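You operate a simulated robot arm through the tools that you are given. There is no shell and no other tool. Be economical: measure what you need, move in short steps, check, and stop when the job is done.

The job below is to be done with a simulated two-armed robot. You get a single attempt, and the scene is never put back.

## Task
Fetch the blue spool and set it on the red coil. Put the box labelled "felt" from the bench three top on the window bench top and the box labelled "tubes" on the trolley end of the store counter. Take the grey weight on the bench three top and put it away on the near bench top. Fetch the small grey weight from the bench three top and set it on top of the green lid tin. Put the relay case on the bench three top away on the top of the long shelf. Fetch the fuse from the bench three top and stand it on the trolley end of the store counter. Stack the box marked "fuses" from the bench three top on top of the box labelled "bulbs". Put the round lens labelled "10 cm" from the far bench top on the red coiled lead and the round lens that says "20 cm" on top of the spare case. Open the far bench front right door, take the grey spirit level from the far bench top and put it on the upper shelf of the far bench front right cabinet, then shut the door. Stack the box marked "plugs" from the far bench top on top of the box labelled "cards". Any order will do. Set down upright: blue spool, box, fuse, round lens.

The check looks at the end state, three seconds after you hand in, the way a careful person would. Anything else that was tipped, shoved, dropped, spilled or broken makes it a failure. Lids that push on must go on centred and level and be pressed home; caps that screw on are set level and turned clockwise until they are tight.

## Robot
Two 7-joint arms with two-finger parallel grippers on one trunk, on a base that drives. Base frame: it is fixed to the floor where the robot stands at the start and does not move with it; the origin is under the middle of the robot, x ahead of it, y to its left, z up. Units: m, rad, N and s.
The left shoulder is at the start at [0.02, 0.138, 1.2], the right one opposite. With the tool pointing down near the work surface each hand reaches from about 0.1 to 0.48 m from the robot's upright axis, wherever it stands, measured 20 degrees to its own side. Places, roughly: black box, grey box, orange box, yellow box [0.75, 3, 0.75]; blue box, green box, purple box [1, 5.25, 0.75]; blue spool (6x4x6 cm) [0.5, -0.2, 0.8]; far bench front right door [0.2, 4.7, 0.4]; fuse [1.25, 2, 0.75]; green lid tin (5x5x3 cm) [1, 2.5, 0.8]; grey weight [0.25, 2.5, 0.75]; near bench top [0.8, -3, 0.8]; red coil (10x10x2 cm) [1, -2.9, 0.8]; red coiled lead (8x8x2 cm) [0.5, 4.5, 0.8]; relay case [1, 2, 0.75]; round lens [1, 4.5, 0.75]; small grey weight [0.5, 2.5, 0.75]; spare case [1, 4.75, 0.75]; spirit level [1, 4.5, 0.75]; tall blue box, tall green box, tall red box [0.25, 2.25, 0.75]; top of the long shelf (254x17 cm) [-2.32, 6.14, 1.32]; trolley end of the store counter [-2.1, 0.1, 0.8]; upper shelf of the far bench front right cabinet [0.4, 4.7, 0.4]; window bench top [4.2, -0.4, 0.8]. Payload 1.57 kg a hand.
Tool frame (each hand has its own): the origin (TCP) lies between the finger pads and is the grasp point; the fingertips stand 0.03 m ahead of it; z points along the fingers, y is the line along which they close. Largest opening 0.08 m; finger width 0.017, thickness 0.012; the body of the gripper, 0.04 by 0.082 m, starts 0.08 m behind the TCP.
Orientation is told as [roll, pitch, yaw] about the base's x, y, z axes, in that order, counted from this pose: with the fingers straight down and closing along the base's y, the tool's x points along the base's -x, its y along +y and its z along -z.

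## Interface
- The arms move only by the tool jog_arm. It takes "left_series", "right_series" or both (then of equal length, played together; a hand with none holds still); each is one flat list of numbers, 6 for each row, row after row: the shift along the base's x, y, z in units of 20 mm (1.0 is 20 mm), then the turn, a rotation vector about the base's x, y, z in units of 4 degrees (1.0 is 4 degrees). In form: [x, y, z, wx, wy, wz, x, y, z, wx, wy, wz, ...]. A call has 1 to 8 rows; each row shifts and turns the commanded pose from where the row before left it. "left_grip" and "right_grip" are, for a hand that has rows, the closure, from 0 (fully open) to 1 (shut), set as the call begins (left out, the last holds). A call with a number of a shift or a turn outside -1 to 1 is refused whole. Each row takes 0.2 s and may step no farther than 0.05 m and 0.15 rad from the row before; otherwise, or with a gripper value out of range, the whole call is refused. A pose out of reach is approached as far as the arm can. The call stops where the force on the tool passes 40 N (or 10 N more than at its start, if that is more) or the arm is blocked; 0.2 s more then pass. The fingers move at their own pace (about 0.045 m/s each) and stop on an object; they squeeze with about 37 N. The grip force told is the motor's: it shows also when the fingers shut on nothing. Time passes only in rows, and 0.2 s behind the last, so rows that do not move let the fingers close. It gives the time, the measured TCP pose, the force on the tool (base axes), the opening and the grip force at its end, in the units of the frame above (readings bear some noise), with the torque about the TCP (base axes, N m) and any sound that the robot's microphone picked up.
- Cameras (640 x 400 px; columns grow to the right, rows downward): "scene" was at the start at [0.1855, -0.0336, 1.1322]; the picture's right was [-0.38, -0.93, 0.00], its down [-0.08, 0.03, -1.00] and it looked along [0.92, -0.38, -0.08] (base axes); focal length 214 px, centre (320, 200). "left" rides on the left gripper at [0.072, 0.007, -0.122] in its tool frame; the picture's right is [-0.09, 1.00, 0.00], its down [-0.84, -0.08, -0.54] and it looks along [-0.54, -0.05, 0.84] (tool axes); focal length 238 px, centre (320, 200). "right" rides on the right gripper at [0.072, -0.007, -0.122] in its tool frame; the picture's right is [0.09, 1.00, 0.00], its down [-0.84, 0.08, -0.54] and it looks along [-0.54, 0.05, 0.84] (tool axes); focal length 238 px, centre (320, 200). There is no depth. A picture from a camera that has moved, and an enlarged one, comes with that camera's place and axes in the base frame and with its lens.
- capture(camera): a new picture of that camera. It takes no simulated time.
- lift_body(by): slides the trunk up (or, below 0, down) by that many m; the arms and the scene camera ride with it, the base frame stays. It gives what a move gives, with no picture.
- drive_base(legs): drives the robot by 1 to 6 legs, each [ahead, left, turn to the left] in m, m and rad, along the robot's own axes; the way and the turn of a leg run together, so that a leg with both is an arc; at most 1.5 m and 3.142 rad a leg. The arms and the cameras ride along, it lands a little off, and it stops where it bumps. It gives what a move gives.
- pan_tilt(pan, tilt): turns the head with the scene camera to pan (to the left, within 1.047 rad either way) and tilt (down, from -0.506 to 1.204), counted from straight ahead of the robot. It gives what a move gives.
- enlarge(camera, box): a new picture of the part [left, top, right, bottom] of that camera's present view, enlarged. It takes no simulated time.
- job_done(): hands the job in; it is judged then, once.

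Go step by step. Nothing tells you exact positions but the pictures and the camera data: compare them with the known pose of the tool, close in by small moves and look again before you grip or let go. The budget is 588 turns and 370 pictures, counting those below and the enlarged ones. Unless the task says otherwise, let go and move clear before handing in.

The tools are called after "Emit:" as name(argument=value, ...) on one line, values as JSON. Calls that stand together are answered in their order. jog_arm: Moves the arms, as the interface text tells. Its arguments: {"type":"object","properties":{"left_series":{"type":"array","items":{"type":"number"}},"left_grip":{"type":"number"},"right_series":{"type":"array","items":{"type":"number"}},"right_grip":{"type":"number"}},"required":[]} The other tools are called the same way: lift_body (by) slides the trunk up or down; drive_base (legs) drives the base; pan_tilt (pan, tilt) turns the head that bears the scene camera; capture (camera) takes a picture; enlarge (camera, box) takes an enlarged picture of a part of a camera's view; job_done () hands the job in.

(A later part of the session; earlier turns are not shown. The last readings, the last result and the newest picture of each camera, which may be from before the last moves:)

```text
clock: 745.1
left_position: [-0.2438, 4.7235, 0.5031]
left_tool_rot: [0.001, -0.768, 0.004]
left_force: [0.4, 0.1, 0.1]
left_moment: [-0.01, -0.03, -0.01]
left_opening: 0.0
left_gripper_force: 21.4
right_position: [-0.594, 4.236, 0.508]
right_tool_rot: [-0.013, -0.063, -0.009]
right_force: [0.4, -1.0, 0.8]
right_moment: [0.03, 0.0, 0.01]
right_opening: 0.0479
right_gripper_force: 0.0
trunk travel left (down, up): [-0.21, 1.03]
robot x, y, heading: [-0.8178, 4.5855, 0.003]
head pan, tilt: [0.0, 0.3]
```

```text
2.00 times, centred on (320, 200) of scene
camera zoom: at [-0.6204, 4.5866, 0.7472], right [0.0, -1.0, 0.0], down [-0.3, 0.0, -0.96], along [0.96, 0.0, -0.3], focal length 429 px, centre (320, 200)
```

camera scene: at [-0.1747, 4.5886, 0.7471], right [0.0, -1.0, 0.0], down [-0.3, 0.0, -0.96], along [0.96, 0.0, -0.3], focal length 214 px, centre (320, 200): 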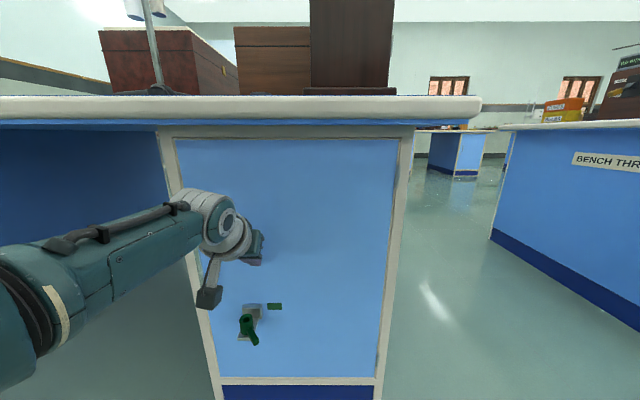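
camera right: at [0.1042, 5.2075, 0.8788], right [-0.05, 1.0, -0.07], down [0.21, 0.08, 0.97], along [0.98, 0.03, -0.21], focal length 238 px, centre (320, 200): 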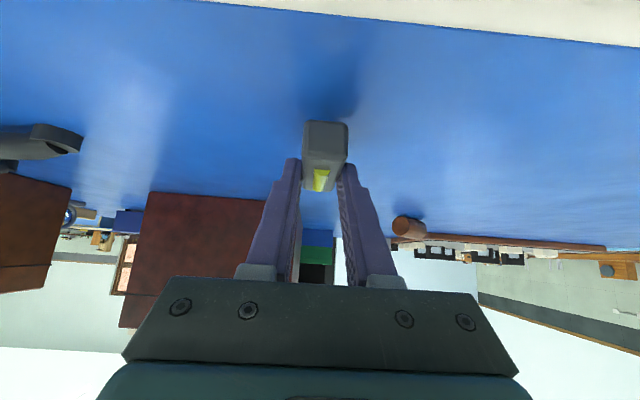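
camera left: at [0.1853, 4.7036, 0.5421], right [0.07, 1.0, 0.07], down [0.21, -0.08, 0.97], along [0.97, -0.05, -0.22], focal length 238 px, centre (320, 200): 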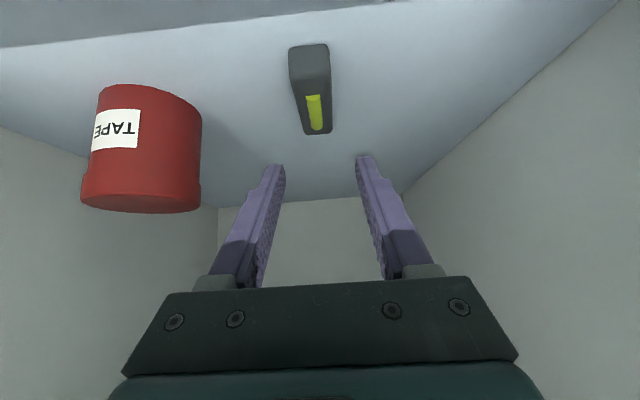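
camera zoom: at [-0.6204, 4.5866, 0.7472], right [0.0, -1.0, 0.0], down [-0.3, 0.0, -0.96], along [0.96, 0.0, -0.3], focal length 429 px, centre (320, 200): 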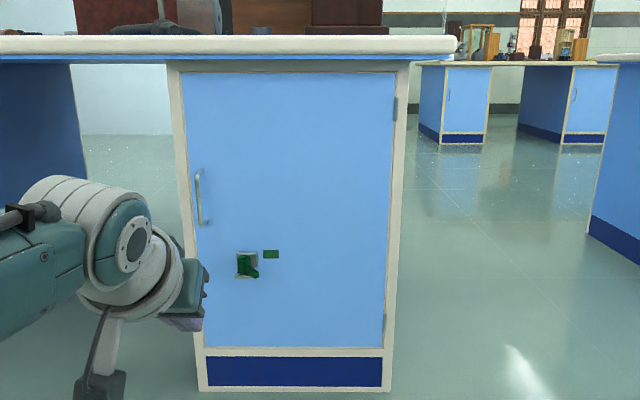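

Door closed flush. Reset the hands to vertical, raise the trunk and go to bench three's near side.

Emit:
lift_body(by=0.4)

Emit:
lift_body(by=0.3)

Emit:
jog_arm(left_series=[-0.8, 0, 0, 0, 1, 0, -0.8, 0, 0, 0, 1, 0, -0.8, 0, 0, 0, 1, 0, -0.8, 0, 0, 0, 1, 0, -0.8, 0, 0, 0, 1, 0, -0.8, 0, 0, 0, 1, 0, -0.8, 0, 0, 0, 1, 0, -0.8, 0, 0, 0, 1, 0], right_series=[0.5, 0.3, 0, 0, 0.1, 0, 0.5, 0.3, 0, 0, 0.1, 0, 0.5, 0.3, 0, 0, 0.1, 0, 0.5, 0.3, 0, 0, 0.1, 0, 0.5, 0.3, 0, 0, 0.1, 0, 0.5, 0.3, 0, 0, 0.1, 0, 0.5, 0.3, 0, 0, 0.1, 0, 0.5, 0.3, 0, 0, 0.2, 0])

Emit:
jog_arm(left_series=[-0.8, 0.5, 0, 0, 1, 0, -0.8, 0.5, 0, 0, 1, 0, -0.8, 0.5, 0, 0, 1, 0], right_series=[0.5, 0.3, 0, 0, 0, 0, 0.5, 0.3, 0, 0, 0, 0, 0.5, 0.3, 0, 0, 0, 0])

Emit:
drive_base(legs=[[0.3, -1.15, 0], [0, -1.15, 0]])

Emit:
pan_tilt(pan=0.0, tilt=0.75)

Emit:
capture(camera="scene")

```text
clock: 749.0
left_position: [-0.2427, 4.7236, 0.9042]
left_tool_rot: [0.002, -0.769, 0.003]
left_force: [0.8, -0.4, 0.1]
left_moment: [0.0, -0.03, -0.01]
left_opening: 0.0
left_gripper_force: 21.0
right_position: [-0.5947, 4.2356, 0.909]
right_tool_rot: [-0.01, -0.064, -0.008]
right_force: [0.2, -0.6, 0.3]
right_moment: [-0.01, -0.02, 0.01]
right_opening: 0.048
right_gripper_force: 0.1
trunk travel left (down, up): [-0.61, 0.63]
robot x, y, heading: [-0.8144, 4.5806, 0.008]
head pan, tilt: [0.0, 0.3]
```

```text
clock: 752.0
left_position: [-0.2428, 4.7233, 1.2029]
left_tool_rot: [0.002, -0.769, 0.004]
left_force: [-0.2, -0.1, 0.6]
left_moment: [-0.03, 0.0, 0.03]
left_opening: 0.0
left_gripper_force: 20.7
right_position: [-0.5928, 4.2349, 1.2095]
right_tool_rot: [-0.013, -0.063, -0.007]
right_force: [0.1, 0.4, 0.7]
right_moment: [-0.01, 0.0, -0.02]
right_opening: 0.048
right_gripper_force: 0.0
trunk travel left (down, up): [-0.91, 0.33]
robot x, y, heading: [-0.8155, 4.5838, 0.01]
head pan, tilt: [0.0, 0.3]
```

```text
clock: 753.8
left_position: [-0.3723, 4.7226, 1.2034]
left_tool_rot: [0.004, -0.21, 0.002]
left_force: [-0.9, 0.7, -0.7]
left_moment: [0.0, 0.02, 0.01]
left_opening: 0.0
left_gripper_force: 21.0
right_position: [-0.5139, 4.2844, 1.2084]
right_tool_rot: [-0.015, 0.0, -0.009]
right_force: [0.0, -0.2, -0.6]
right_moment: [-0.01, 0.0, 0.0]
right_opening: 0.048
right_gripper_force: 0.1
trunk travel left (down, up): [-0.91, 0.33]
robot x, y, heading: [-0.8162, 4.583, 0.003]
head pan, tilt: [0.0, 0.3]
```

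```text
clock: 754.6
left_position: [-0.4182, 4.7535, 1.2044]
left_tool_rot: [0.003, -0.001, 0.001]
left_force: [-0.4, -0.2, 0.1]
left_moment: [0.01, 0.01, 0.0]
left_opening: 0.0
left_gripper_force: 21.3
right_position: [-0.4847, 4.3007, 1.2075]
right_tool_rot: [-0.013, 0.001, -0.008]
right_force: [-0.7, 0.1, -0.5]
right_moment: [-0.04, -0.02, -0.02]
right_opening: 0.0481
right_gripper_force: 0.2
trunk travel left (down, up): [-0.91, 0.33]
robot x, y, heading: [-0.8135, 4.5867, 0.001]
head pan, tilt: [0.0, 0.3]
```

```text
clock: 766.0
left_position: [-0.134, 2.4547, 1.2029]
left_tool_rot: [0.004, -0.001, -0.004]
left_force: [0.3, 0.2, 0.2]
left_moment: [0.02, 0.0, 0.01]
left_opening: 0.0003
left_gripper_force: 21.5
right_position: [-0.2019, 2.0014, 1.2088]
right_tool_rot: [-0.012, -0.001, -0.015]
right_force: [-1.1, 1.0, 0.5]
right_moment: [-0.03, -0.03, 0.01]
right_opening: 0.048
right_gripper_force: 0.1
trunk travel left (down, up): [-0.91, 0.33]
robot x, y, heading: [-0.5319, 2.2888, 0.0]
head pan, tilt: [0.0, 0.3]
```

```text
clock: 766.9
left_position: [-0.1332, 2.4551, 1.2037]
left_tool_rot: [0.003, -0.003, -0.007]
left_force: [-0.1, 0.4, -0.6]
left_moment: [-0.01, 0.01, 0.0]
left_opening: 0.0
left_gripper_force: 20.8
right_position: [-0.2018, 1.9999, 1.2072]
right_tool_rot: [-0.013, 0.001, -0.015]
right_force: [0.5, -0.4, -0.3]
right_moment: [-0.01, -0.01, -0.03]
right_opening: 0.0479
right_gripper_force: 0.1
trunk travel left (down, up): [-0.91, 0.33]
robot x, y, heading: [-0.5322, 2.2881, -0.005]
head pan, tilt: [0.0, 0.75]
```

```text
86 pictures are left
camera scene: at [-0.3464, 2.2886, 1.4068], right [0.0, -1.0, 0.0], down [-0.68, 0.0, -0.73], along [0.73, 0.0, -0.68], focal length 214 px, centre (320, 200)
```

scene: 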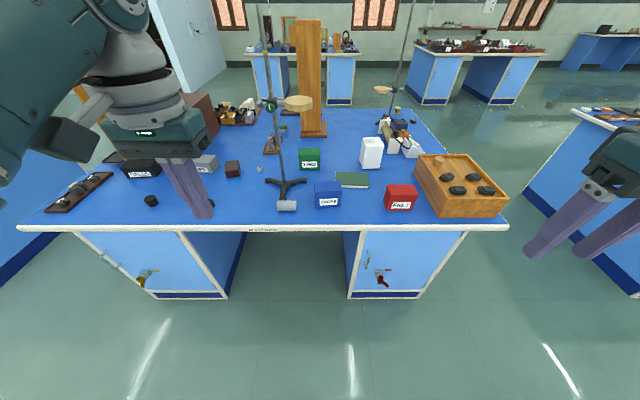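

Bench three again. Disc of the stand sits near (0.358,2.357,1.174) close to the tubes box. Move closer to measure the felt and tubes boxes.

Emit:
drive_base(legs=[[0.3, -0.1, 0]])

Emit:
pan_tilt(pan=-0.05, tilt=0.85)

Emit:
enlarge(camera="scene", box=[240, 120, 440, 260])

Emit:
capture(camera="right")

```text
clock: 769.1
left_position: [0.1678, 2.3522, 1.2022]
left_tool_rot: [0.003, -0.003, -0.003]
left_force: [-0.4, -0.4, 0.0]
left_moment: [-0.01, -0.01, 0.02]
left_opening: 0.0
left_gripper_force: 21.3
right_position: [0.0973, 1.8997, 1.2068]
right_tool_rot: [-0.013, 0.002, -0.014]
right_force: [-0.5, -0.5, 0.2]
right_moment: [-0.03, -0.02, 0.02]
right_opening: 0.0479
right_gripper_force: 0.0
trunk travel left (down, up): [-0.91, 0.33]
robot x, y, heading: [-0.2297, 2.1872, 0.001]
head pan, tilt: [0.0, 0.75]
```

```text
clock: 769.7
left_position: [0.1671, 2.3532, 1.2035]
left_tool_rot: [0.003, 0.0, -0.004]
left_force: [0.5, -1.0, 0.0]
left_moment: [0.01, 0.02, 0.01]
left_opening: 0.0
left_gripper_force: 20.9
right_position: [0.0995, 1.9, 1.2085]
right_tool_rot: [-0.012, 0.001, -0.014]
right_force: [-0.3, 0.5, 0.1]
right_moment: [0.02, 0.01, -0.02]
right_opening: 0.0481
right_gripper_force: 0.0
trunk travel left (down, up): [-0.91, 0.33]
robot x, y, heading: [-0.2276, 2.1863, -0.004]
head pan, tilt: [-0.051, 0.85]
```

```text
2.86 times, centred on (340, 190) of scene
camera zoom: at [-0.0508, 2.1828, 1.3988], right [-0.05, -1.0, 0.0], down [-0.75, 0.04, -0.66], along [0.66, -0.03, -0.75], focal length 613 px, centre (263, 229)
```

zoom: 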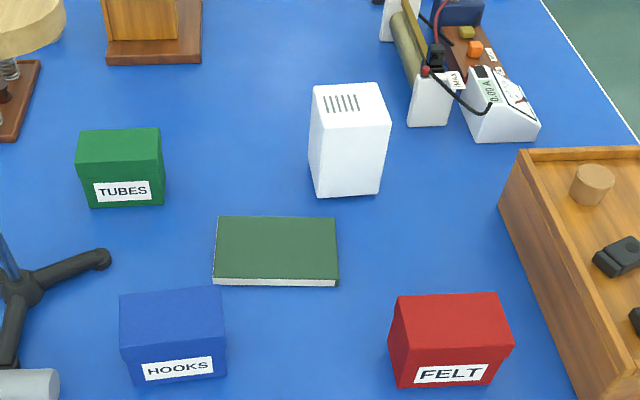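

```text
84 pictures are left
camera right: at [0.0273, 1.8969, 1.33], right [-0.08, 1.0, -0.01], down [0.84, 0.07, 0.54], along [0.54, 0.03, -0.84], focal length 238 px, centre (320, 200)
```

right: 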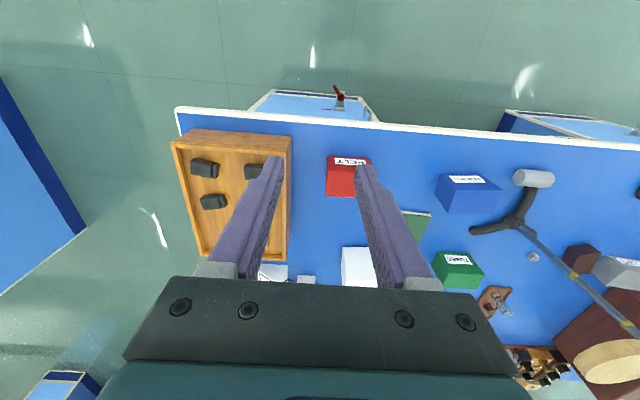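

Tubes: lid x 0.524–0.595, y 2.285–2.393, top 0.876 (grip along x). Felt: centre (0.274,1.983), top 0.88 (grip along x). First felt with the right hand: yaw +90; and left hand yaw -90 for the tubes.

Emit:
jog_arm(left_series=[-0.5, -0.2, 0, 0, 0, -1, -0.5, -0.2, 0, 0, 0, -1, -0.5, -0.2, 0, 0, 0, -1, 0, 0, 0, 0, 0, -1, 0, 0, 0, 0, 0, -1, 0, 0, 0, 0, 0, -1, 0, 0, 0, 0, 0, -1, 0, 0, 0, 0, 0, -1], right_series=[0, 0, 0, 0, 0, 1, 0, 0, 0, 0, 0, 1, 0, 0, 0, 0, 0, 1, 0, 0, 0, 0, 0, 1, 0, 0, 0, 0, 0, 1, 0, 0, 0, 0, 0, 1, 0, 0, 0, 0, 0, 1, 0, 0, 0, 0, 0, 1], left_grip=0, right_grip=0)

Emit:
jog_arm(left_series=[0, 0, 0, 0, 0, -1, 0, 0, 0, 0, 0, -1, 0, 0, 0, 0, 0, -1, 0, 0, 0, 0, 0, -1, 0, 0, 0, 0, 0, -1, 0, 0, 0, 0, 0, -1, 0, 0, 0, 0, 0, -1, 0, 0, 0, 0, 0, -1], right_series=[0, 0, 0, 0, 0, 1, 0, 0, 0, 0, 0, 1, 0, 0, 0, 0, 0, 1, 0, 0, 0, 0, 0, 1, 0, 0, 0, 0, 0, 1, 0, 0, 0, 0, 0, 1, 0, 0, 0, 0, 0, 1, 0, 0, 0, 0, 0, 1])

Emit:
jog_arm(left_series=[0, 0, 0, 0, 0, -1, 0, 0, 0, 0, 0, -1, 0, 0, 0, 0, 0, -1, 0, 0, 0, 0, 0, -1, 0, 0, 0, 0, 0, -1, 0, 0, 0, 0, 0, -1, 0, 0, 0, 0, 0, -0.5], right_series=[0, 0, 0, 0, 0, 1, 0, 0, 0, 0, 0, 1, 0, 0, 0, 0, 0, 1, 0, 0, 0, 0, 0, 1, 0, 0, 0, 0, 0, 1, 0, 0, 0, 0, 0, 1, 0, 0, 0, 0, 0, 0.5])

Emit:
capture(camera="scene")

```text
clock: 771.5
left_position: [0.1357, 2.3411, 1.2041]
left_tool_rot: [0.004, -0.001, -0.563]
left_force: [1.1, 0.2, 0.0]
left_moment: [-0.02, -0.02, -0.01]
left_opening: 0.0798
left_gripper_force: 0.1
right_position: [0.1006, 1.9005, 1.2077]
right_tool_rot: [-0.011, 0.001, 0.546]
right_force: [-0.2, 0.3, -0.4]
right_moment: [0.01, -0.01, -0.01]
right_opening: 0.0799
right_gripper_force: 0.1
trunk travel left (down, up): [-0.91, 0.33]
robot x, y, heading: [-0.2287, 2.1862, -0.001]
head pan, tilt: [-0.051, 0.85]
```

```text
clock: 773.3
left_position: [0.1359, 2.341, 1.2034]
left_tool_rot: [0.005, -0.003, -1.121]
left_force: [0.3, 0.4, 0.5]
left_moment: [0.02, -0.01, -0.03]
left_opening: 0.08
left_gripper_force: 0.1
right_position: [0.0979, 1.9005, 1.2077]
right_tool_rot: [-0.011, 0.002, 1.105]
right_force: [0.1, 0.7, 0.5]
right_moment: [-0.01, -0.03, -0.01]
right_opening: 0.08
right_gripper_force: 0.1
trunk travel left (down, up): [-0.91, 0.33]
robot x, y, heading: [-0.2291, 2.1879, -0.0]
head pan, tilt: [-0.051, 0.85]
```

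```text
clock: 774.9
left_position: [0.1368, 2.3408, 1.2038]
left_tool_rot: [0.004, -0.002, -1.576]
left_force: [0.8, 0.4, -0.5]
left_moment: [0.02, 0.03, -0.02]
left_opening: 0.08
left_gripper_force: 0.0
right_position: [0.0991, 1.902, 1.208]
right_tool_rot: [-0.014, 0.003, 1.558]
right_force: [0.7, -0.3, -0.1]
right_moment: [0.02, -0.01, -0.02]
right_opening: 0.0798
right_gripper_force: 0.0
trunk travel left (down, up): [-0.91, 0.33]
robot x, y, heading: [-0.228, 2.1872, 0.0]
head pan, tilt: [-0.051, 0.85]
```

```text
83 pictures are left
camera scene: at [-0.0508, 2.1828, 1.3987], right [-0.05, -1.0, 0.0], down [-0.75, 0.04, -0.66], along [0.66, -0.03, -0.75], focal length 214 px, centre (320, 200)
```

scene: 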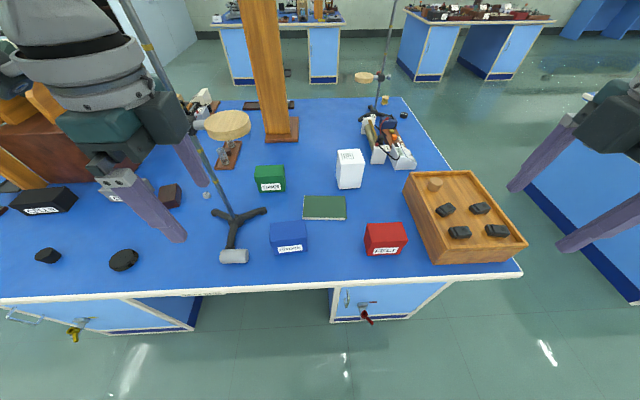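

Emit:
jog_arm(left_series=[-0.3, -0.8, 0, 0, 0, 0, -0.3, -0.8, 0, 0, 0, 0, 0, -0.8, 0, 0, 0, 0, 0, -0.8, 0, 0, 0, 0, 0, -0.8, 0, 0, 0, 0], right_series=[0.8, 0.8, -0.5, 0, 0, 0, 0.8, 0.8, -0.5, 0, 0, 0, 0.8, 0.8, -0.5, 0, 0, 0, 0.7, 0.8, -0.5, 0, 0, 0, 0.6, 0.8, -0.5, 0, 0, 0])

Emit:
drive_base(legs=[[0.1, 0, 0]])

Emit:
lift_body(by=-0.18)

Emit:
capture(camera="right")

```text
clock: 776.1
left_position: [0.1254, 2.2605, 1.2041]
left_tool_rot: [0.004, -0.001, -1.575]
left_force: [0.0, 0.1, -0.1]
left_moment: [0.05, 0.04, 0.0]
left_opening: 0.0801
left_gripper_force: 0.0
right_position: [0.1727, 1.9803, 1.1571]
right_tool_rot: [-0.013, 0.001, 1.557]
right_force: [-0.7, 0.2, -0.2]
right_moment: [-0.01, 0.0, -0.01]
right_opening: 0.0799
right_gripper_force: 0.0
trunk travel left (down, up): [-0.91, 0.33]
robot x, y, heading: [-0.2293, 2.1846, 0.0]
head pan, tilt: [-0.051, 0.85]
```

```text
clock: 777.3
left_position: [0.2239, 2.2614, 1.2034]
left_tool_rot: [0.003, -0.002, -1.571]
left_force: [-0.3, 0.1, 0.0]
left_moment: [0.0, 0.02, 0.0]
left_opening: 0.0802
left_gripper_force: 0.0
right_position: [0.273, 1.9822, 1.1572]
right_tool_rot: [-0.014, 0.002, 1.561]
right_force: [0.0, 0.2, -0.6]
right_moment: [0.01, 0.01, 0.0]
right_opening: 0.0801
right_gripper_force: 0.0
trunk travel left (down, up): [-0.91, 0.33]
robot x, y, heading: [-0.1282, 2.1848, -0.0]
head pan, tilt: [-0.051, 0.85]
```

```text
clock: 779.3
left_position: [0.2253, 2.2617, 1.0247]
left_tool_rot: [0.003, -0.004, -1.57]
left_force: [-0.7, 0.4, 0.0]
left_moment: [0.02, 0.02, -0.03]
left_opening: 0.08
left_gripper_force: 0.0
right_position: [0.2724, 1.9809, 0.9778]
right_tool_rot: [-0.012, 0.002, 1.56]
right_force: [-0.2, 0.0, 0.0]
right_moment: [-0.01, -0.04, -0.03]
right_opening: 0.0801
right_gripper_force: 0.1
trunk travel left (down, up): [-0.73, 0.51]
robot x, y, heading: [-0.1306, 2.186, -0.0]
head pan, tilt: [-0.051, 0.85]
```

```text
82 pictures are left
camera right: at [0.2769, 1.9104, 1.0997], right [-1.0, -0.08, -0.01], down [-0.07, 0.84, 0.54], along [-0.03, 0.54, -0.84], focal length 238 px, centre (320, 200)
```

right: 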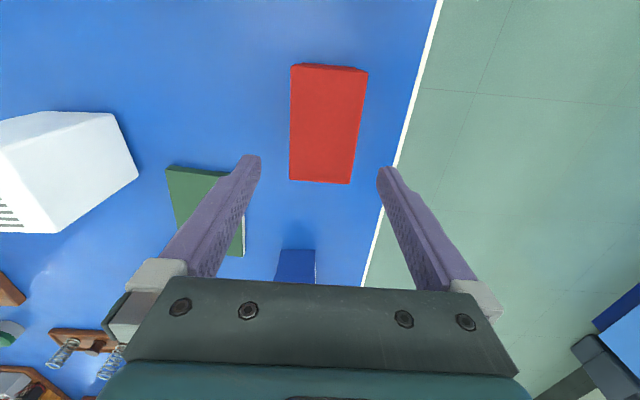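

Emit:
jog_arm(right_series=[-0.07, -0.2, -1, 0, 0, 0, 0, 0, -1, 0, 0, 0, 0, 0, -1, 0, 0, 0, 0, 0, -1, 0, 0, 0, 0, 0, -1, 0, 0, 0, 0, 0, -0.7, 0, 0, 0])

Emit:
capture(camera="right")

```text
clock: 780.7
left_position: [0.2236, 2.2616, 1.0239]
left_tool_rot: [0.005, -0.002, -1.57]
left_force: [0.2, 0.5, 1.0]
left_moment: [-0.03, 0.0, -0.02]
left_opening: 0.0802
left_gripper_force: 0.1
right_position: [0.2636, 1.9779, 0.867]
right_tool_rot: [-0.014, 0.0, 1.561]
right_force: [-0.1, 0.0, -0.5]
right_moment: [-0.02, 0.06, -0.03]
right_opening: 0.0799
right_gripper_force: 0.0
right hand out of reach, approached as far as the arm can: row 6
trunk travel left (down, up): [-0.73, 0.51]
robot x, y, heading: [-0.1269, 2.1845, 0.003]
head pan, tilt: [-0.051, 0.85]
```

```text
81 pictures are left
camera right: at [0.2678, 1.9074, 0.9889], right [-1.0, -0.08, -0.01], down [-0.08, 0.84, 0.54], along [-0.03, 0.54, -0.84], focal length 238 px, centre (320, 200)
```

right: 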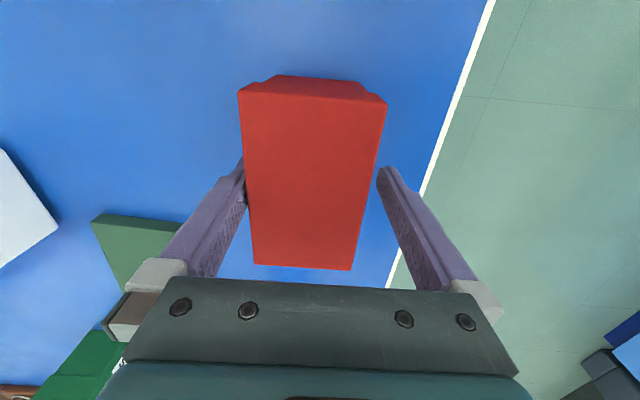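

Emit:
drive_base(legs=[[0.008, 0, 0]])

Emit:
jog_arm(right_series=[0, 0, 0, 0, 0, 0, 0, 0, 0, 0, 0, 0, 0, 0, 0, 0, 0, 0, 0, 0, 0, 0, 0, 0], right_grip=1)

Emit:
lift_body(by=0.2)

Emit:
capture(camera="scene")

```text
clock: 781.4
left_position: [0.232, 2.2607, 1.0239]
left_tool_rot: [0.003, -0.001, -1.571]
left_force: [-0.8, -0.4, -0.4]
left_moment: [0.02, 0.0, -0.05]
left_opening: 0.0796
left_gripper_force: 0.0
right_position: [0.2709, 1.9781, 0.8675]
right_tool_rot: [-0.013, 0.003, 1.56]
right_force: [-0.1, -1.1, 0.4]
right_moment: [-0.02, 0.02, 0.01]
right_opening: 0.08
right_gripper_force: 0.1
trunk travel left (down, up): [-0.73, 0.51]
robot x, y, heading: [-0.122, 2.1866, -0.003]
head pan, tilt: [-0.051, 0.85]
```

```text
clock: 782.4
left_position: [0.2325, 2.2612, 1.0232]
left_tool_rot: [0.002, -0.002, -1.57]
left_force: [-0.2, 0.0, -0.4]
left_moment: [-0.04, 0.02, 0.04]
left_opening: 0.0799
left_gripper_force: 0.1
right_position: [0.2699, 1.9788, 0.8669]
right_tool_rot: [-0.011, 0.001, 1.56]
right_force: [-1.4, 0.5, 3.8]
right_moment: [0.03, 0.29, -0.01]
right_opening: 0.0595
right_gripper_force: 36.7
trunk travel left (down, up): [-0.73, 0.51]
robot x, y, heading: [-0.1234, 2.187, -0.0]
head pan, tilt: [-0.051, 0.85]
```

```text
clock: 784.6
left_position: [0.2326, 2.262, 1.2241]
left_tool_rot: [0.004, -0.002, -1.571]
left_force: [0.4, -0.2, -0.4]
left_moment: [-0.03, 0.01, -0.01]
left_opening: 0.0801
left_gripper_force: 0.1
right_position: [0.2709, 1.9782, 1.0673]
right_tool_rot: [-0.012, 0.003, 1.56]
right_force: [0.7, 0.2, -1.0]
right_moment: [0.0, 0.02, 0.04]
right_opening: 0.0598
right_gripper_force: 36.9
trunk travel left (down, up): [-0.93, 0.31]
robot x, y, heading: [-0.1214, 2.1797, 0.003]
head pan, tilt: [-0.051, 0.85]
```

```text
80 pictures are left
camera scene: at [0.0567, 2.1835, 1.4187], right [-0.05, -1.0, 0.0], down [-0.75, 0.04, -0.66], along [0.66, -0.03, -0.75], focal length 214 px, centre (320, 200)
```

scene: 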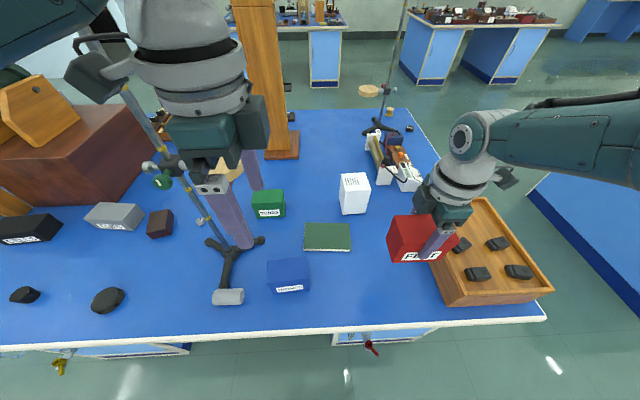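

Felt held. Raise it relative to the body, and tilt the left tool 30° so its wrist leans away from the stand.

Emit:
jog_arm(left_series=[0, 0, 0, 1, 0, 0, 0, 0, 0, 1, 0, 0, 0, 0, 0, 1, 0, 0, 0, 0, 0, 1, 0, 0, 0, 0, 0, 1, 0, 0, 0, 0, 0, 1, 0, 0, 0, 0, 0, 1, 0, 0, 0, 0, 0, 0.5, 0, 0], right_series=[-0.4, 0, 1, 0, 0, 0, -0.4, 0, 1, 0, 0, 0, -0.4, 0, 1, 0, 0, 0, -0.4, 0, 1, 0, 0, 0, -0.4, 0, 1, 0, 0, 0, -0.4, 0, 1, 0, 0, 0, -0.4, 0, 1, 0, 0, 0, -0.4, 0, 1, 0, 0, 0])

Emit:
jog_arm(right_series=[0, -0.3, 1, 0, 0, 0, 0, -0.3, 1, 0, 0, 0, 0, -0.3, 1, 0, 0, 0, 0, -0.3, 1, 0, 0, 0])

Emit:
lift_body(by=-0.25)

Emit:
capture(camera="scene")

Emit:
capture(camera="left")

```text
clock: 786.4
left_position: [0.2322, 2.2631, 1.2239]
left_tool_rot: [0.003, 0.523, -1.571]
left_force: [-0.5, 0.0, -1.0]
left_moment: [-0.02, -0.02, -0.02]
left_opening: 0.0802
left_gripper_force: 0.0
right_position: [0.2051, 1.9779, 1.226]
right_tool_rot: [-0.011, 0.002, 1.561]
right_force: [0.4, -0.5, -1.3]
right_moment: [0.0, 0.0, -0.03]
right_opening: 0.0595
right_gripper_force: 37.3
trunk travel left (down, up): [-0.93, 0.31]
robot x, y, heading: [-0.1215, 2.1861, -0.0]
head pan, tilt: [-0.051, 0.85]
```

```text
clock: 787.4
left_position: [0.2317, 2.2621, 1.2228]
left_tool_rot: [0.004, 0.522, -1.57]
left_force: [-0.4, -1.2, 0.3]
left_moment: [-0.01, -0.01, 0.0]
left_opening: 0.0801
left_gripper_force: 0.0
right_position: [0.2067, 1.9539, 1.3085]
right_tool_rot: [-0.013, 0.0, 1.561]
right_force: [-0.4, -0.3, -0.7]
right_moment: [-0.02, 0.01, 0.02]
right_opening: 0.0595
right_gripper_force: 36.5
trunk travel left (down, up): [-0.93, 0.31]
robot x, y, heading: [-0.1221, 2.1869, -0.001]
head pan, tilt: [-0.051, 0.85]
```

```text
clock: 790.0
left_position: [0.2309, 2.2611, 0.9738]
left_tool_rot: [0.003, 0.522, -1.57]
left_force: [0.9, -0.5, -0.4]
left_moment: [-0.01, 0.0, 0.01]
left_opening: 0.0799
left_gripper_force: 0.0
right_position: [0.2062, 1.954, 1.0578]
right_tool_rot: [-0.011, 0.001, 1.561]
right_force: [0.2, -0.4, -1.8]
right_moment: [0.02, 0.02, 0.02]
right_opening: 0.0592
right_gripper_force: 36.9
trunk travel left (down, up): [-0.68, 0.56]
robot x, y, heading: [-0.1203, 2.1839, 0.001]
head pan, tilt: [-0.051, 0.85]
```

```text
79 pictures are left
camera scene: at [0.0567, 2.1835, 1.1688], right [-0.05, -1.0, 0.0], down [-0.75, 0.04, -0.66], along [0.66, -0.03, -0.75], focal length 214 px, centre (320, 200)
```

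scene: 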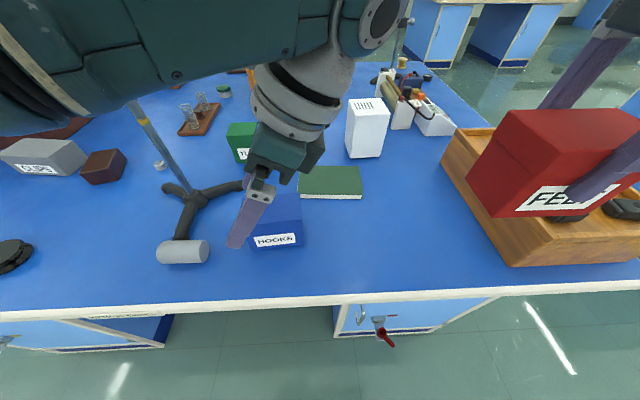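

```text
78 pictures are left
camera left: at [0.2372, 2.2635, 1.116], right [1.0, -0.08, -0.04], down [-0.08, -1.0, 0.05], along [-0.05, -0.05, -1.0], focal length 238 px, centre (320, 200)
```

left: 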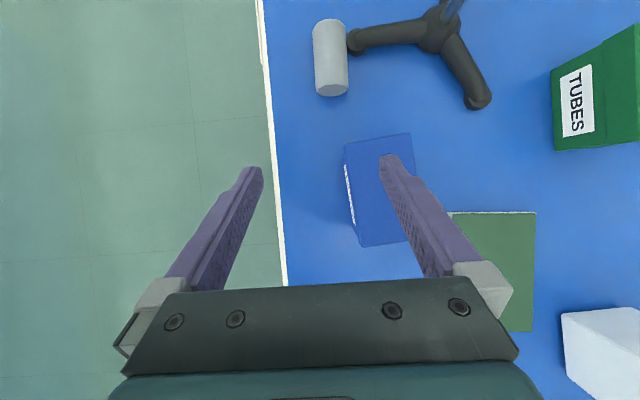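

Shift the base right so the left arm reaches diagonally, almost straight, well clear of the stand.

Emit:
drive_base(legs=[[0, -0.22, 0], [0.14, 0, 0]])

Emit:
jog_arm(left_series=[0.5, 0.9, 0, 0, 0, 0, 0.5, 0.9, 0, 0, 0, 0, 0.5, 0.9, 0, 0, 0, 0, 0.5, 0.9, 0, 0, 0, 0, 0.5, 0.9, 0, 0, 0, 0, 0.5, 0.9, 0, 0, 0, 0, 0.5, 0.9, 0, 0, 0, 0, 0.5, 0.9, 0, 0, 0, 0])

Emit:
capture(camera="scene")

Emit:
capture(camera="left")

```text
clock: 792.6
left_position: [0.3707, 2.0371, 0.9743]
left_tool_rot: [0.002, 0.521, -1.57]
left_force: [0.6, 0.6, -0.2]
left_moment: [-0.01, -0.02, 0.0]
left_opening: 0.0801
left_gripper_force: 0.1
right_position: [0.3454, 1.7289, 1.0569]
right_tool_rot: [-0.012, 0.002, 1.56]
right_force: [-0.5, -0.6, -1.8]
right_moment: [0.0, -0.04, 0.04]
right_opening: 0.0596
right_gripper_force: 36.9
trunk travel left (down, up): [-0.68, 0.56]
robot x, y, heading: [0.0173, 1.9638, 0.002]
head pan, tilt: [-0.051, 0.85]
```

```text
clock: 794.4
left_position: [0.45, 2.1829, 0.9744]
left_tool_rot: [0.004, 0.522, -1.572]
left_force: [-0.2, -0.8, 1.1]
left_moment: [0.03, -0.01, 0.0]
left_opening: 0.0799
left_gripper_force: 0.0
right_position: [0.3461, 1.7289, 1.0574]
right_tool_rot: [-0.011, 0.002, 1.56]
right_force: [-0.5, -0.4, -1.8]
right_moment: [0.02, -0.01, 0.02]
right_opening: 0.0597
right_gripper_force: 37.2
trunk travel left (down, up): [-0.68, 0.56]
robot x, y, heading: [0.0195, 1.9597, 0.003]
head pan, tilt: [-0.051, 0.85]
```

```text
77 pictures are left
camera scene: at [0.196, 1.959, 1.1687], right [-0.05, -1.0, 0.0], down [-0.75, 0.04, -0.66], along [0.66, -0.03, -0.75], focal length 214 px, centre (320, 200)
```

scene: 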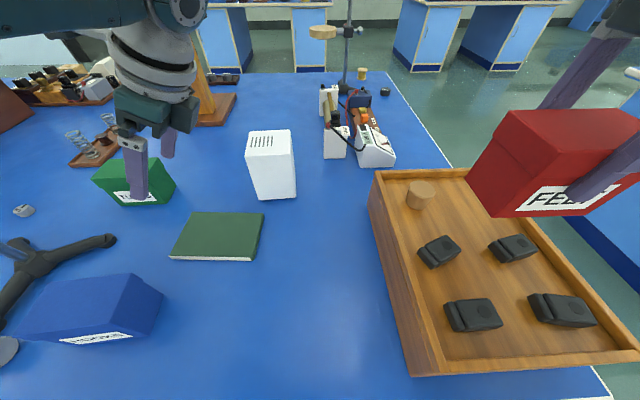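

```text
76 pictures are left
camera left: at [0.4562, 2.1838, 1.1161], right [1.0, -0.08, -0.04], down [-0.08, -1.0, 0.05], along [-0.05, -0.05, -1.0], focal length 238 px, centre (320, 200)
```

left: 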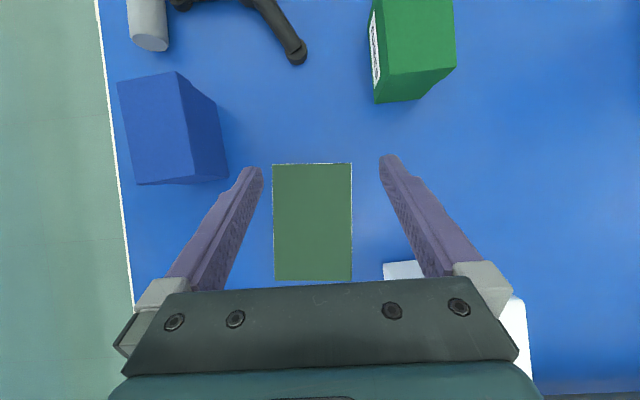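

Emit:
jog_arm(left_series=[1, 0.9, 0, 0, 0, 0, 1, 0.9, 0, 0, 0, 0, 1, 0.9, 0, 0, 0, 0, 1, 0.9, 0, 0, 0, 0, 1, 0.9, 0, 0, 0, 0, 0.15, 0.05, 0, 0, 0, 0])

Emit:
capture(camera="left")

Emit:
capture(camera="scene")

```text
clock: 795.8
left_position: [0.4822, 2.2743, 0.9969]
left_tool_rot: [0.004, 0.521, -1.571]
left_force: [-0.1, 0.4, 0.1]
left_moment: [-0.01, -0.03, 0.05]
left_opening: 0.08
left_gripper_force: 0.1
left hand out of reach, approached as far as the arm can: row 2, 3, 4, 5
right_position: [0.3456, 1.7299, 1.0579]
right_tool_rot: [-0.014, 0.001, 1.56]
right_force: [0.0, -0.9, -1.5]
right_moment: [-0.01, -0.01, -0.01]
right_opening: 0.0598
right_gripper_force: 36.8
trunk travel left (down, up): [-0.68, 0.56]
robot x, y, heading: [0.0208, 1.9648, 0.004]
head pan, tilt: [-0.051, 0.85]
```

```text
75 pictures are left
camera left: at [0.4884, 2.2755, 1.1396], right [1.0, -0.08, -0.04], down [-0.08, -1.0, 0.05], along [-0.05, -0.05, -1.0], focal length 238 px, centre (320, 200)
```

left: 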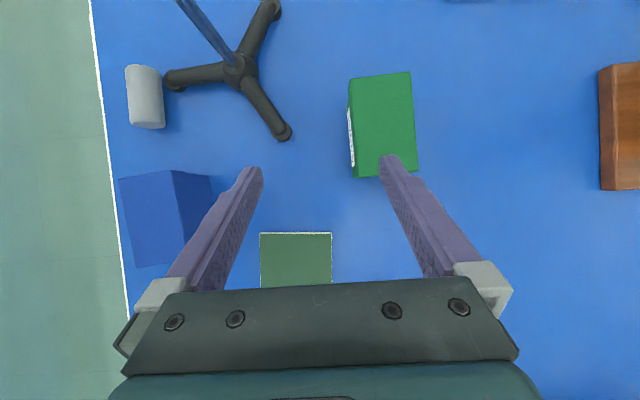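

```text
74 pictures are left
camera scene: at [0.196, 1.959, 1.1687], right [-0.05, -1.0, 0.0], down [-0.75, 0.04, -0.66], along [0.66, -0.03, -0.75], focal length 214 px, centre (320, 200)
```

scene: 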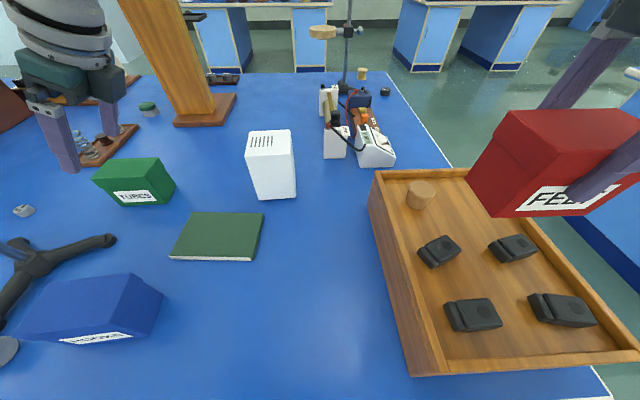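

Emit:
drive_base(legs=[[0.075, 0.0, 0]])

Emit:
capture(camera="left")

```text
clock: 796.9
left_position: [0.556, 2.2748, 0.9971]
left_tool_rot: [0.004, 0.521, -1.57]
left_force: [0.8, 0.0, 0.0]
left_moment: [0.02, 0.03, 0.0]
left_opening: 0.0801
left_gripper_force: 0.0
right_position: [0.4186, 1.7301, 1.0581]
right_tool_rot: [-0.012, 0.003, 1.562]
right_force: [-0.2, 0.0, -0.9]
right_moment: [0.02, 0.0, 0.0]
right_opening: 0.0596
right_gripper_force: 36.7
trunk travel left (down, up): [-0.68, 0.56]
robot x, y, heading: [0.0937, 1.962, 0.005]
head pan, tilt: [-0.051, 0.85]
```

```text
73 pictures are left
camera left: at [0.561, 2.2762, 1.1395], right [1.0, -0.08, -0.04], down [-0.08, -1.0, 0.05], along [-0.05, -0.05, -1.0], focal length 238 px, centre (320, 200)
```

left: 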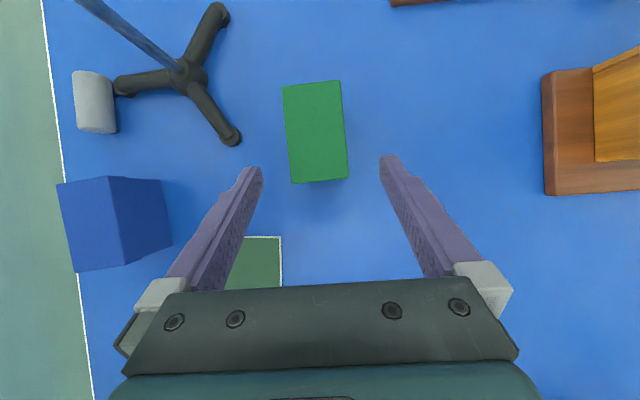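

Tubes top centre (0.549,2.338), square to the axes. Descend along the tilted direction.

Emit:
lift_body(by=-0.05)

Emit:
jog_arm(left_series=[-0.12, 0.6, -0.5, 0, 0, 0, -0.12, 0.6, -0.5, 0, 0, 0, -0.11, 0.5, -0.6, 0, 0, 0])

Emit:
capture(camera="left")

Emit:
capture(camera="scene")

```text
clock: 797.8
left_position: [0.5557, 2.275, 0.9467]
left_tool_rot: [0.004, 0.521, -1.569]
left_force: [0.5, -0.1, -0.2]
left_moment: [0.02, -0.02, 0.0]
left_opening: 0.0798
left_gripper_force: 0.1
right_position: [0.419, 1.731, 1.0078]
right_tool_rot: [-0.012, 0.003, 1.562]
right_force: [-0.3, 0.0, -1.7]
right_moment: [-0.03, -0.01, -0.02]
right_opening: 0.0594
right_gripper_force: 36.8
trunk travel left (down, up): [-0.63, 0.61]
robot x, y, heading: [0.0906, 1.9616, 0.006]
head pan, tilt: [-0.051, 0.85]
```

```text
clock: 798.6
left_position: [0.5437, 2.3103, 0.9176]
left_tool_rot: [0.003, 0.522, -1.57]
left_force: [0.1, -0.7, 0.1]
left_moment: [-0.01, 0.0, -0.02]
left_opening: 0.0802
left_gripper_force: 0.0
left hand out of reach, approached as far as the arm can: row 3
right_position: [0.4189, 1.7311, 1.0067]
right_tool_rot: [-0.013, 0.002, 1.56]
right_force: [-0.2, -0.4, -1.4]
right_moment: [-0.05, 0.03, -0.04]
right_opening: 0.0596
right_gripper_force: 37.1
trunk travel left (down, up): [-0.63, 0.61]
robot x, y, heading: [0.0926, 1.96, 0.001]
head pan, tilt: [-0.051, 0.85]
```

```text
72 pictures are left
camera left: at [0.5486, 2.3116, 1.0607], right [1.0, -0.08, -0.04], down [-0.08, -1.0, 0.05], along [-0.05, -0.05, -1.0], focal length 238 px, centre (320, 200)
```

left: 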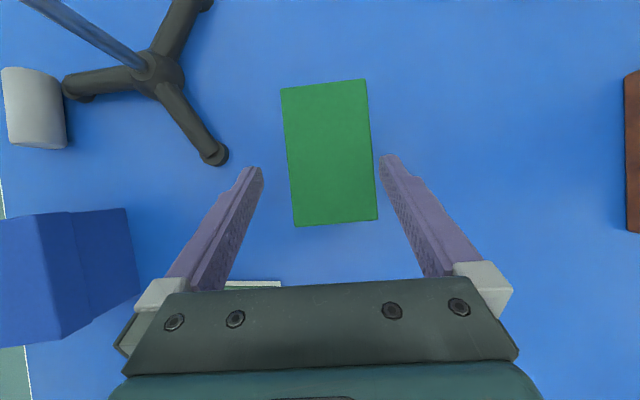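

```text
71 pictures are left
camera scene: at [0.2688, 1.9596, 1.1187], right [-0.05, -1.0, 0.0], down [-0.75, 0.04, -0.66], along [0.66, -0.03, -0.75], focal length 214 px, centre (320, 200)
```

scene: 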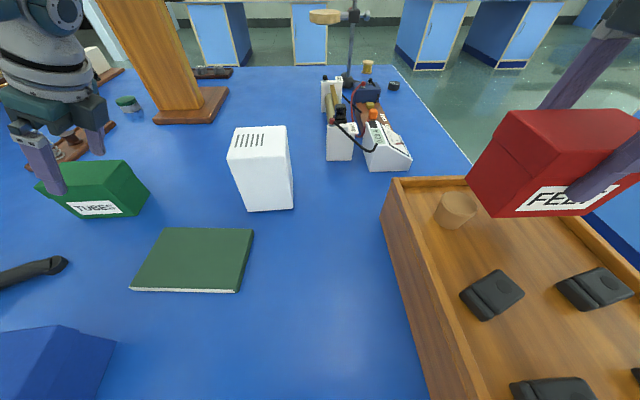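

Emit:
drive_base(legs=[[0.007, 0.024, 0]])

Emit:
capture(camera="left")

```text
clock: 799.4
left_position: [0.5505, 2.3337, 0.9187]
left_tool_rot: [0.003, 0.521, -1.568]
left_force: [0.5, -0.4, 0.4]
left_moment: [-0.01, -0.01, -0.04]
left_opening: 0.0802
left_gripper_force: 0.1
right_position: [0.4259, 1.7551, 1.0071]
right_tool_rot: [-0.012, 0.002, 1.563]
right_force: [-0.7, 0.4, -1.6]
right_moment: [0.02, 0.0, 0.0]
right_opening: 0.0597
right_gripper_force: 37.1
trunk travel left (down, up): [-0.63, 0.61]
robot x, y, heading: [0.0951, 1.984, 0.001]
head pan, tilt: [-0.051, 0.85]
```

```text
70 pictures are left
camera left: at [0.5557, 2.3358, 1.061], right [1.0, -0.08, -0.04], down [-0.08, -1.0, 0.05], along [-0.05, -0.05, -1.0], focal length 238 px, centre (320, 200)
```

left: 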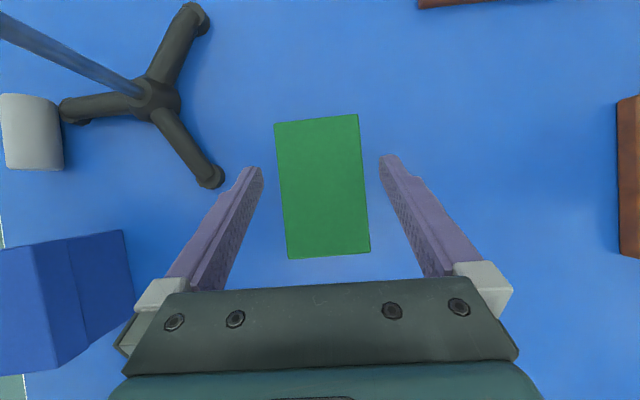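

Centred. Lower by the trunk and grip.

Emit:
lift_body(by=-0.052)

Emit:
capture(camera="left")

Emit:
jog_arm(left_series=[0, 0, 0, 0, 0, 0, 0, 0, 0, 0, 0, 0, 0, 0, 0, 0, 0, 0, 0, 0, 0, 0, 0, 0], left_grip=1)

```text
clock: 800.0
left_position: [0.5509, 2.3327, 0.8801]
left_tool_rot: [0.005, 0.522, -1.569]
left_force: [-0.1, 0.2, 0.5]
left_moment: [0.0, -0.03, 0.0]
left_opening: 0.08
left_gripper_force: 0.1
right_position: [0.4279, 1.7515, 0.9748]
right_tool_rot: [-0.024, 0.004, 1.558]
right_force: [-0.5, -4.6, 10.8]
right_moment: [-0.1, 0.06, 0.0]
right_opening: 0.0595
right_gripper_force: 36.8
trunk travel left (down, up): [-0.594, 0.646]
robot x, y, heading: [0.0986, 1.9837, 0.005]
head pan, tilt: [-0.051, 0.85]
stopped: the force on the tool passed its limit at 58 N (the readings are from after the stop); the commanded pose is now the measured one
```

```text
69 pictures are left
camera left: at [0.5562, 2.3343, 1.0238], right [1.0, -0.08, -0.04], down [-0.08, -1.0, 0.05], along [-0.05, -0.05, -1.0], focal length 238 px, centre (320, 200)
```

left: 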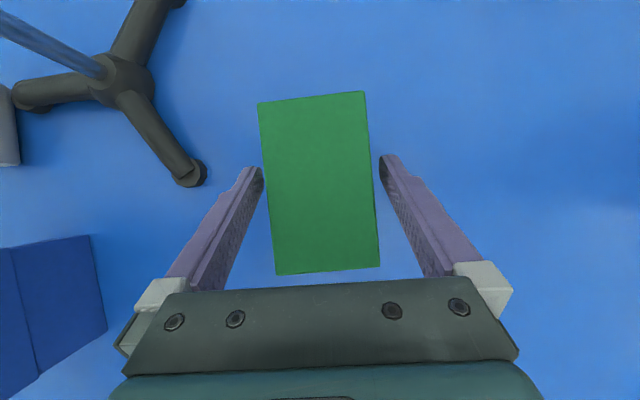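

```text
clock: 801.0
left_position: [0.5521, 2.3321, 0.8814]
left_tool_rot: [0.004, 0.522, -1.57]
left_force: [-1.1, -0.9, -0.1]
left_moment: [-0.01, 0.04, 0.0]
left_opening: 0.0597
left_gripper_force: 36.9
right_position: [0.4287, 1.7538, 0.9749]
right_tool_rot: [-0.022, 0.001, 1.563]
right_force: [0.2, -4.3, 14.2]
right_moment: [0.02, -0.06, -0.01]
right_opening: 0.0594
right_gripper_force: 37.6
trunk travel left (down, up): [-0.594, 0.646]
robot x, y, heading: [0.0952, 1.9854, -0.002]
head pan, tilt: [-0.051, 0.85]
```

The felt box touched something in the wooden tray (light contact). Tubes are gripped; lift straight up and check the tray.

Emit:
lift_body(by=0.2)

Emit:
capture(camera="scene")

Emit:
capture(camera="left")

```text
clock: 803.2
left_position: [0.5509, 2.3334, 1.081]
left_tool_rot: [0.002, 0.52, -1.572]
left_force: [0.5, -0.5, -1.0]
left_moment: [0.01, 0.01, 0.03]
left_opening: 0.0595
left_gripper_force: 37.7
right_position: [0.4266, 1.7538, 1.1744]
right_tool_rot: [-0.019, 0.001, 1.56]
right_force: [-0.1, -0.7, -1.2]
right_moment: [-0.04, 0.04, -0.01]
right_opening: 0.0593
right_gripper_force: 36.9
trunk travel left (down, up): [-0.794, 0.446]
robot x, y, heading: [0.0962, 1.9875, 0.005]
head pan, tilt: [-0.051, 0.85]
```

```text
68 pictures are left
camera scene: at [0.2756, 1.9836, 1.2823], right [-0.05, -1.0, 0.0], down [-0.75, 0.04, -0.66], along [0.66, -0.03, -0.75], focal length 214 px, centre (320, 200)
```

scene: 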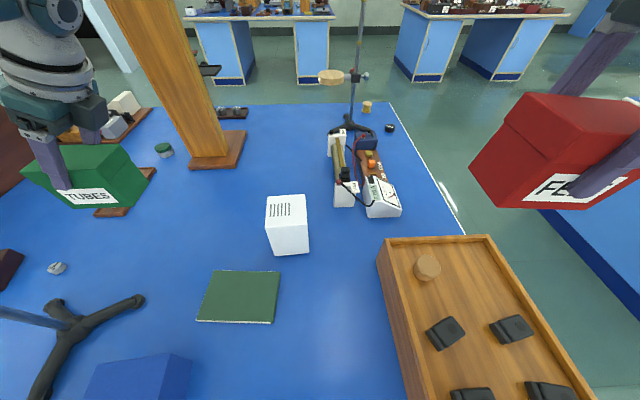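

```text
67 pictures are left
camera left: at [0.5555, 2.3354, 1.2242], right [1.0, -0.08, -0.04], down [-0.08, -1.0, 0.05], along [-0.05, -0.05, -1.0], focal length 238 px, centre (320, 200)
```

left: 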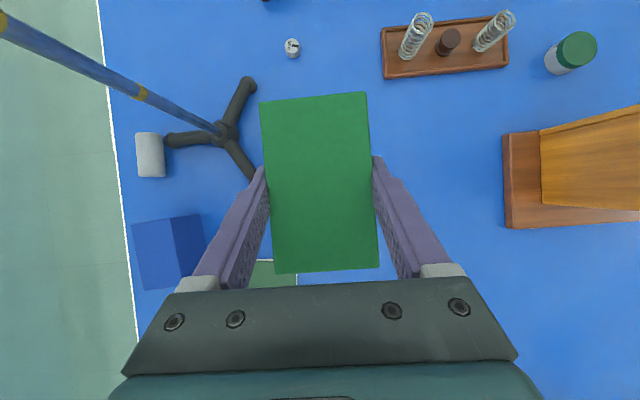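

Tray contents look unchanged. Strafe right first (to stay clear of the stand's disc), then back away.

Emit:
drive_base(legs=[[0, -0.25, 0], [-0.6, 0, 0]])

Emit:
jog_arm(left_series=[-0.5, 0.2, 0, -1, 0, 0, -0.5, 0.2, 0, -1, 0, 0, -0.5, 0.2, 0, -1, 0, 0, -0.5, 0.2, 0, -1, 0, 0, -0.5, 0.2, 0, -1, 0, 0, -0.5, 0.2, 0, -1, 0, 0, -0.5, 0.2, 0, -1, 0, 0, -0.5, 0.2, 0, -0.45, 0, 0])

Emit:
drive_base(legs=[[0, 0, 1.57], [0, 0, 1.57]])

Emit:
capture(camera="scene")

```text
clock: 808.1
left_position: [-0.0577, 2.0767, 1.0812]
left_tool_rot: [0.003, 0.523, -1.562]
left_force: [0.1, 0.5, -1.1]
left_moment: [0.02, -0.05, -0.02]
left_opening: 0.0593
left_gripper_force: 36.6
right_position: [-0.1768, 1.4982, 1.1742]
right_tool_rot: [-0.021, 0.0, 1.569]
right_force: [-0.1, 0.4, -1.5]
right_moment: [0.0, 0.02, -0.01]
right_opening: 0.0595
right_gripper_force: 37.0
trunk travel left (down, up): [-0.794, 0.446]
robot x, y, heading: [-0.5085, 1.7284, 0.01]
head pan, tilt: [-0.051, 0.85]
```

```text
clock: 809.9
left_position: [-0.1379, 2.1114, 1.0813]
left_tool_rot: [-0.001, 0.001, -1.562]
left_force: [-0.7, -0.3, -1.0]
left_moment: [0.05, 0.03, 0.0]
left_opening: 0.0597
left_gripper_force: 36.6
right_position: [-0.1753, 1.4972, 1.175]
right_tool_rot: [-0.019, 0.001, 1.569]
right_force: [0.1, 0.4, -0.9]
right_moment: [-0.02, -0.03, 0.01]
right_opening: 0.0594
right_gripper_force: 37.3
trunk travel left (down, up): [-0.794, 0.446]
robot x, y, heading: [-0.5088, 1.7288, 0.013]
head pan, tilt: [-0.051, 0.85]
```

```text
clock: 818.0
left_position: [-0.8697, 1.3369, 1.0811]
left_tool_rot: [-0.002, 0.002, 1.596]
left_force: [0.2, 0.0, -2.5]
left_moment: [-0.05, -0.03, 0.0]
left_opening: 0.0594
left_gripper_force: 38.0
right_position: [-0.8428, 1.9496, 1.1743]
right_tool_rot: [-0.021, 0.0, -1.552]
right_force: [0.1, -0.7, -0.8]
right_moment: [0.01, 0.0, 0.01]
right_opening: 0.0595
right_gripper_force: 37.0
trunk travel left (down, up): [-0.794, 0.446]
robot x, y, heading: [-0.5058, 1.7261, -3.111]
head pan, tilt: [-0.051, 0.85]
```

```text
66 pictures are left
camera scene: at [-0.6844, 1.7266, 1.2823], right [0.02, 1.0, 0.0], down [0.75, -0.01, -0.66], along [-0.66, 0.01, -0.75], focal length 214 px, centre (320, 200)
```

scene: 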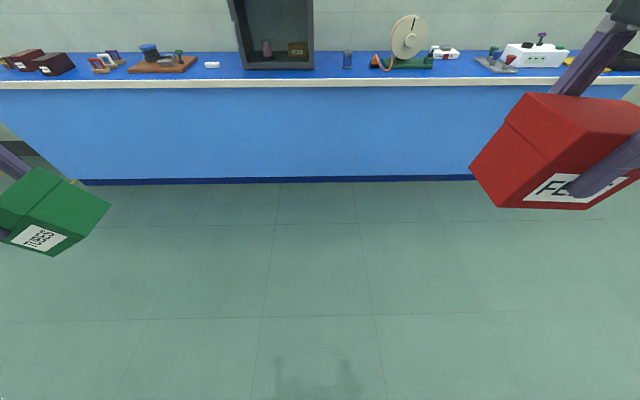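

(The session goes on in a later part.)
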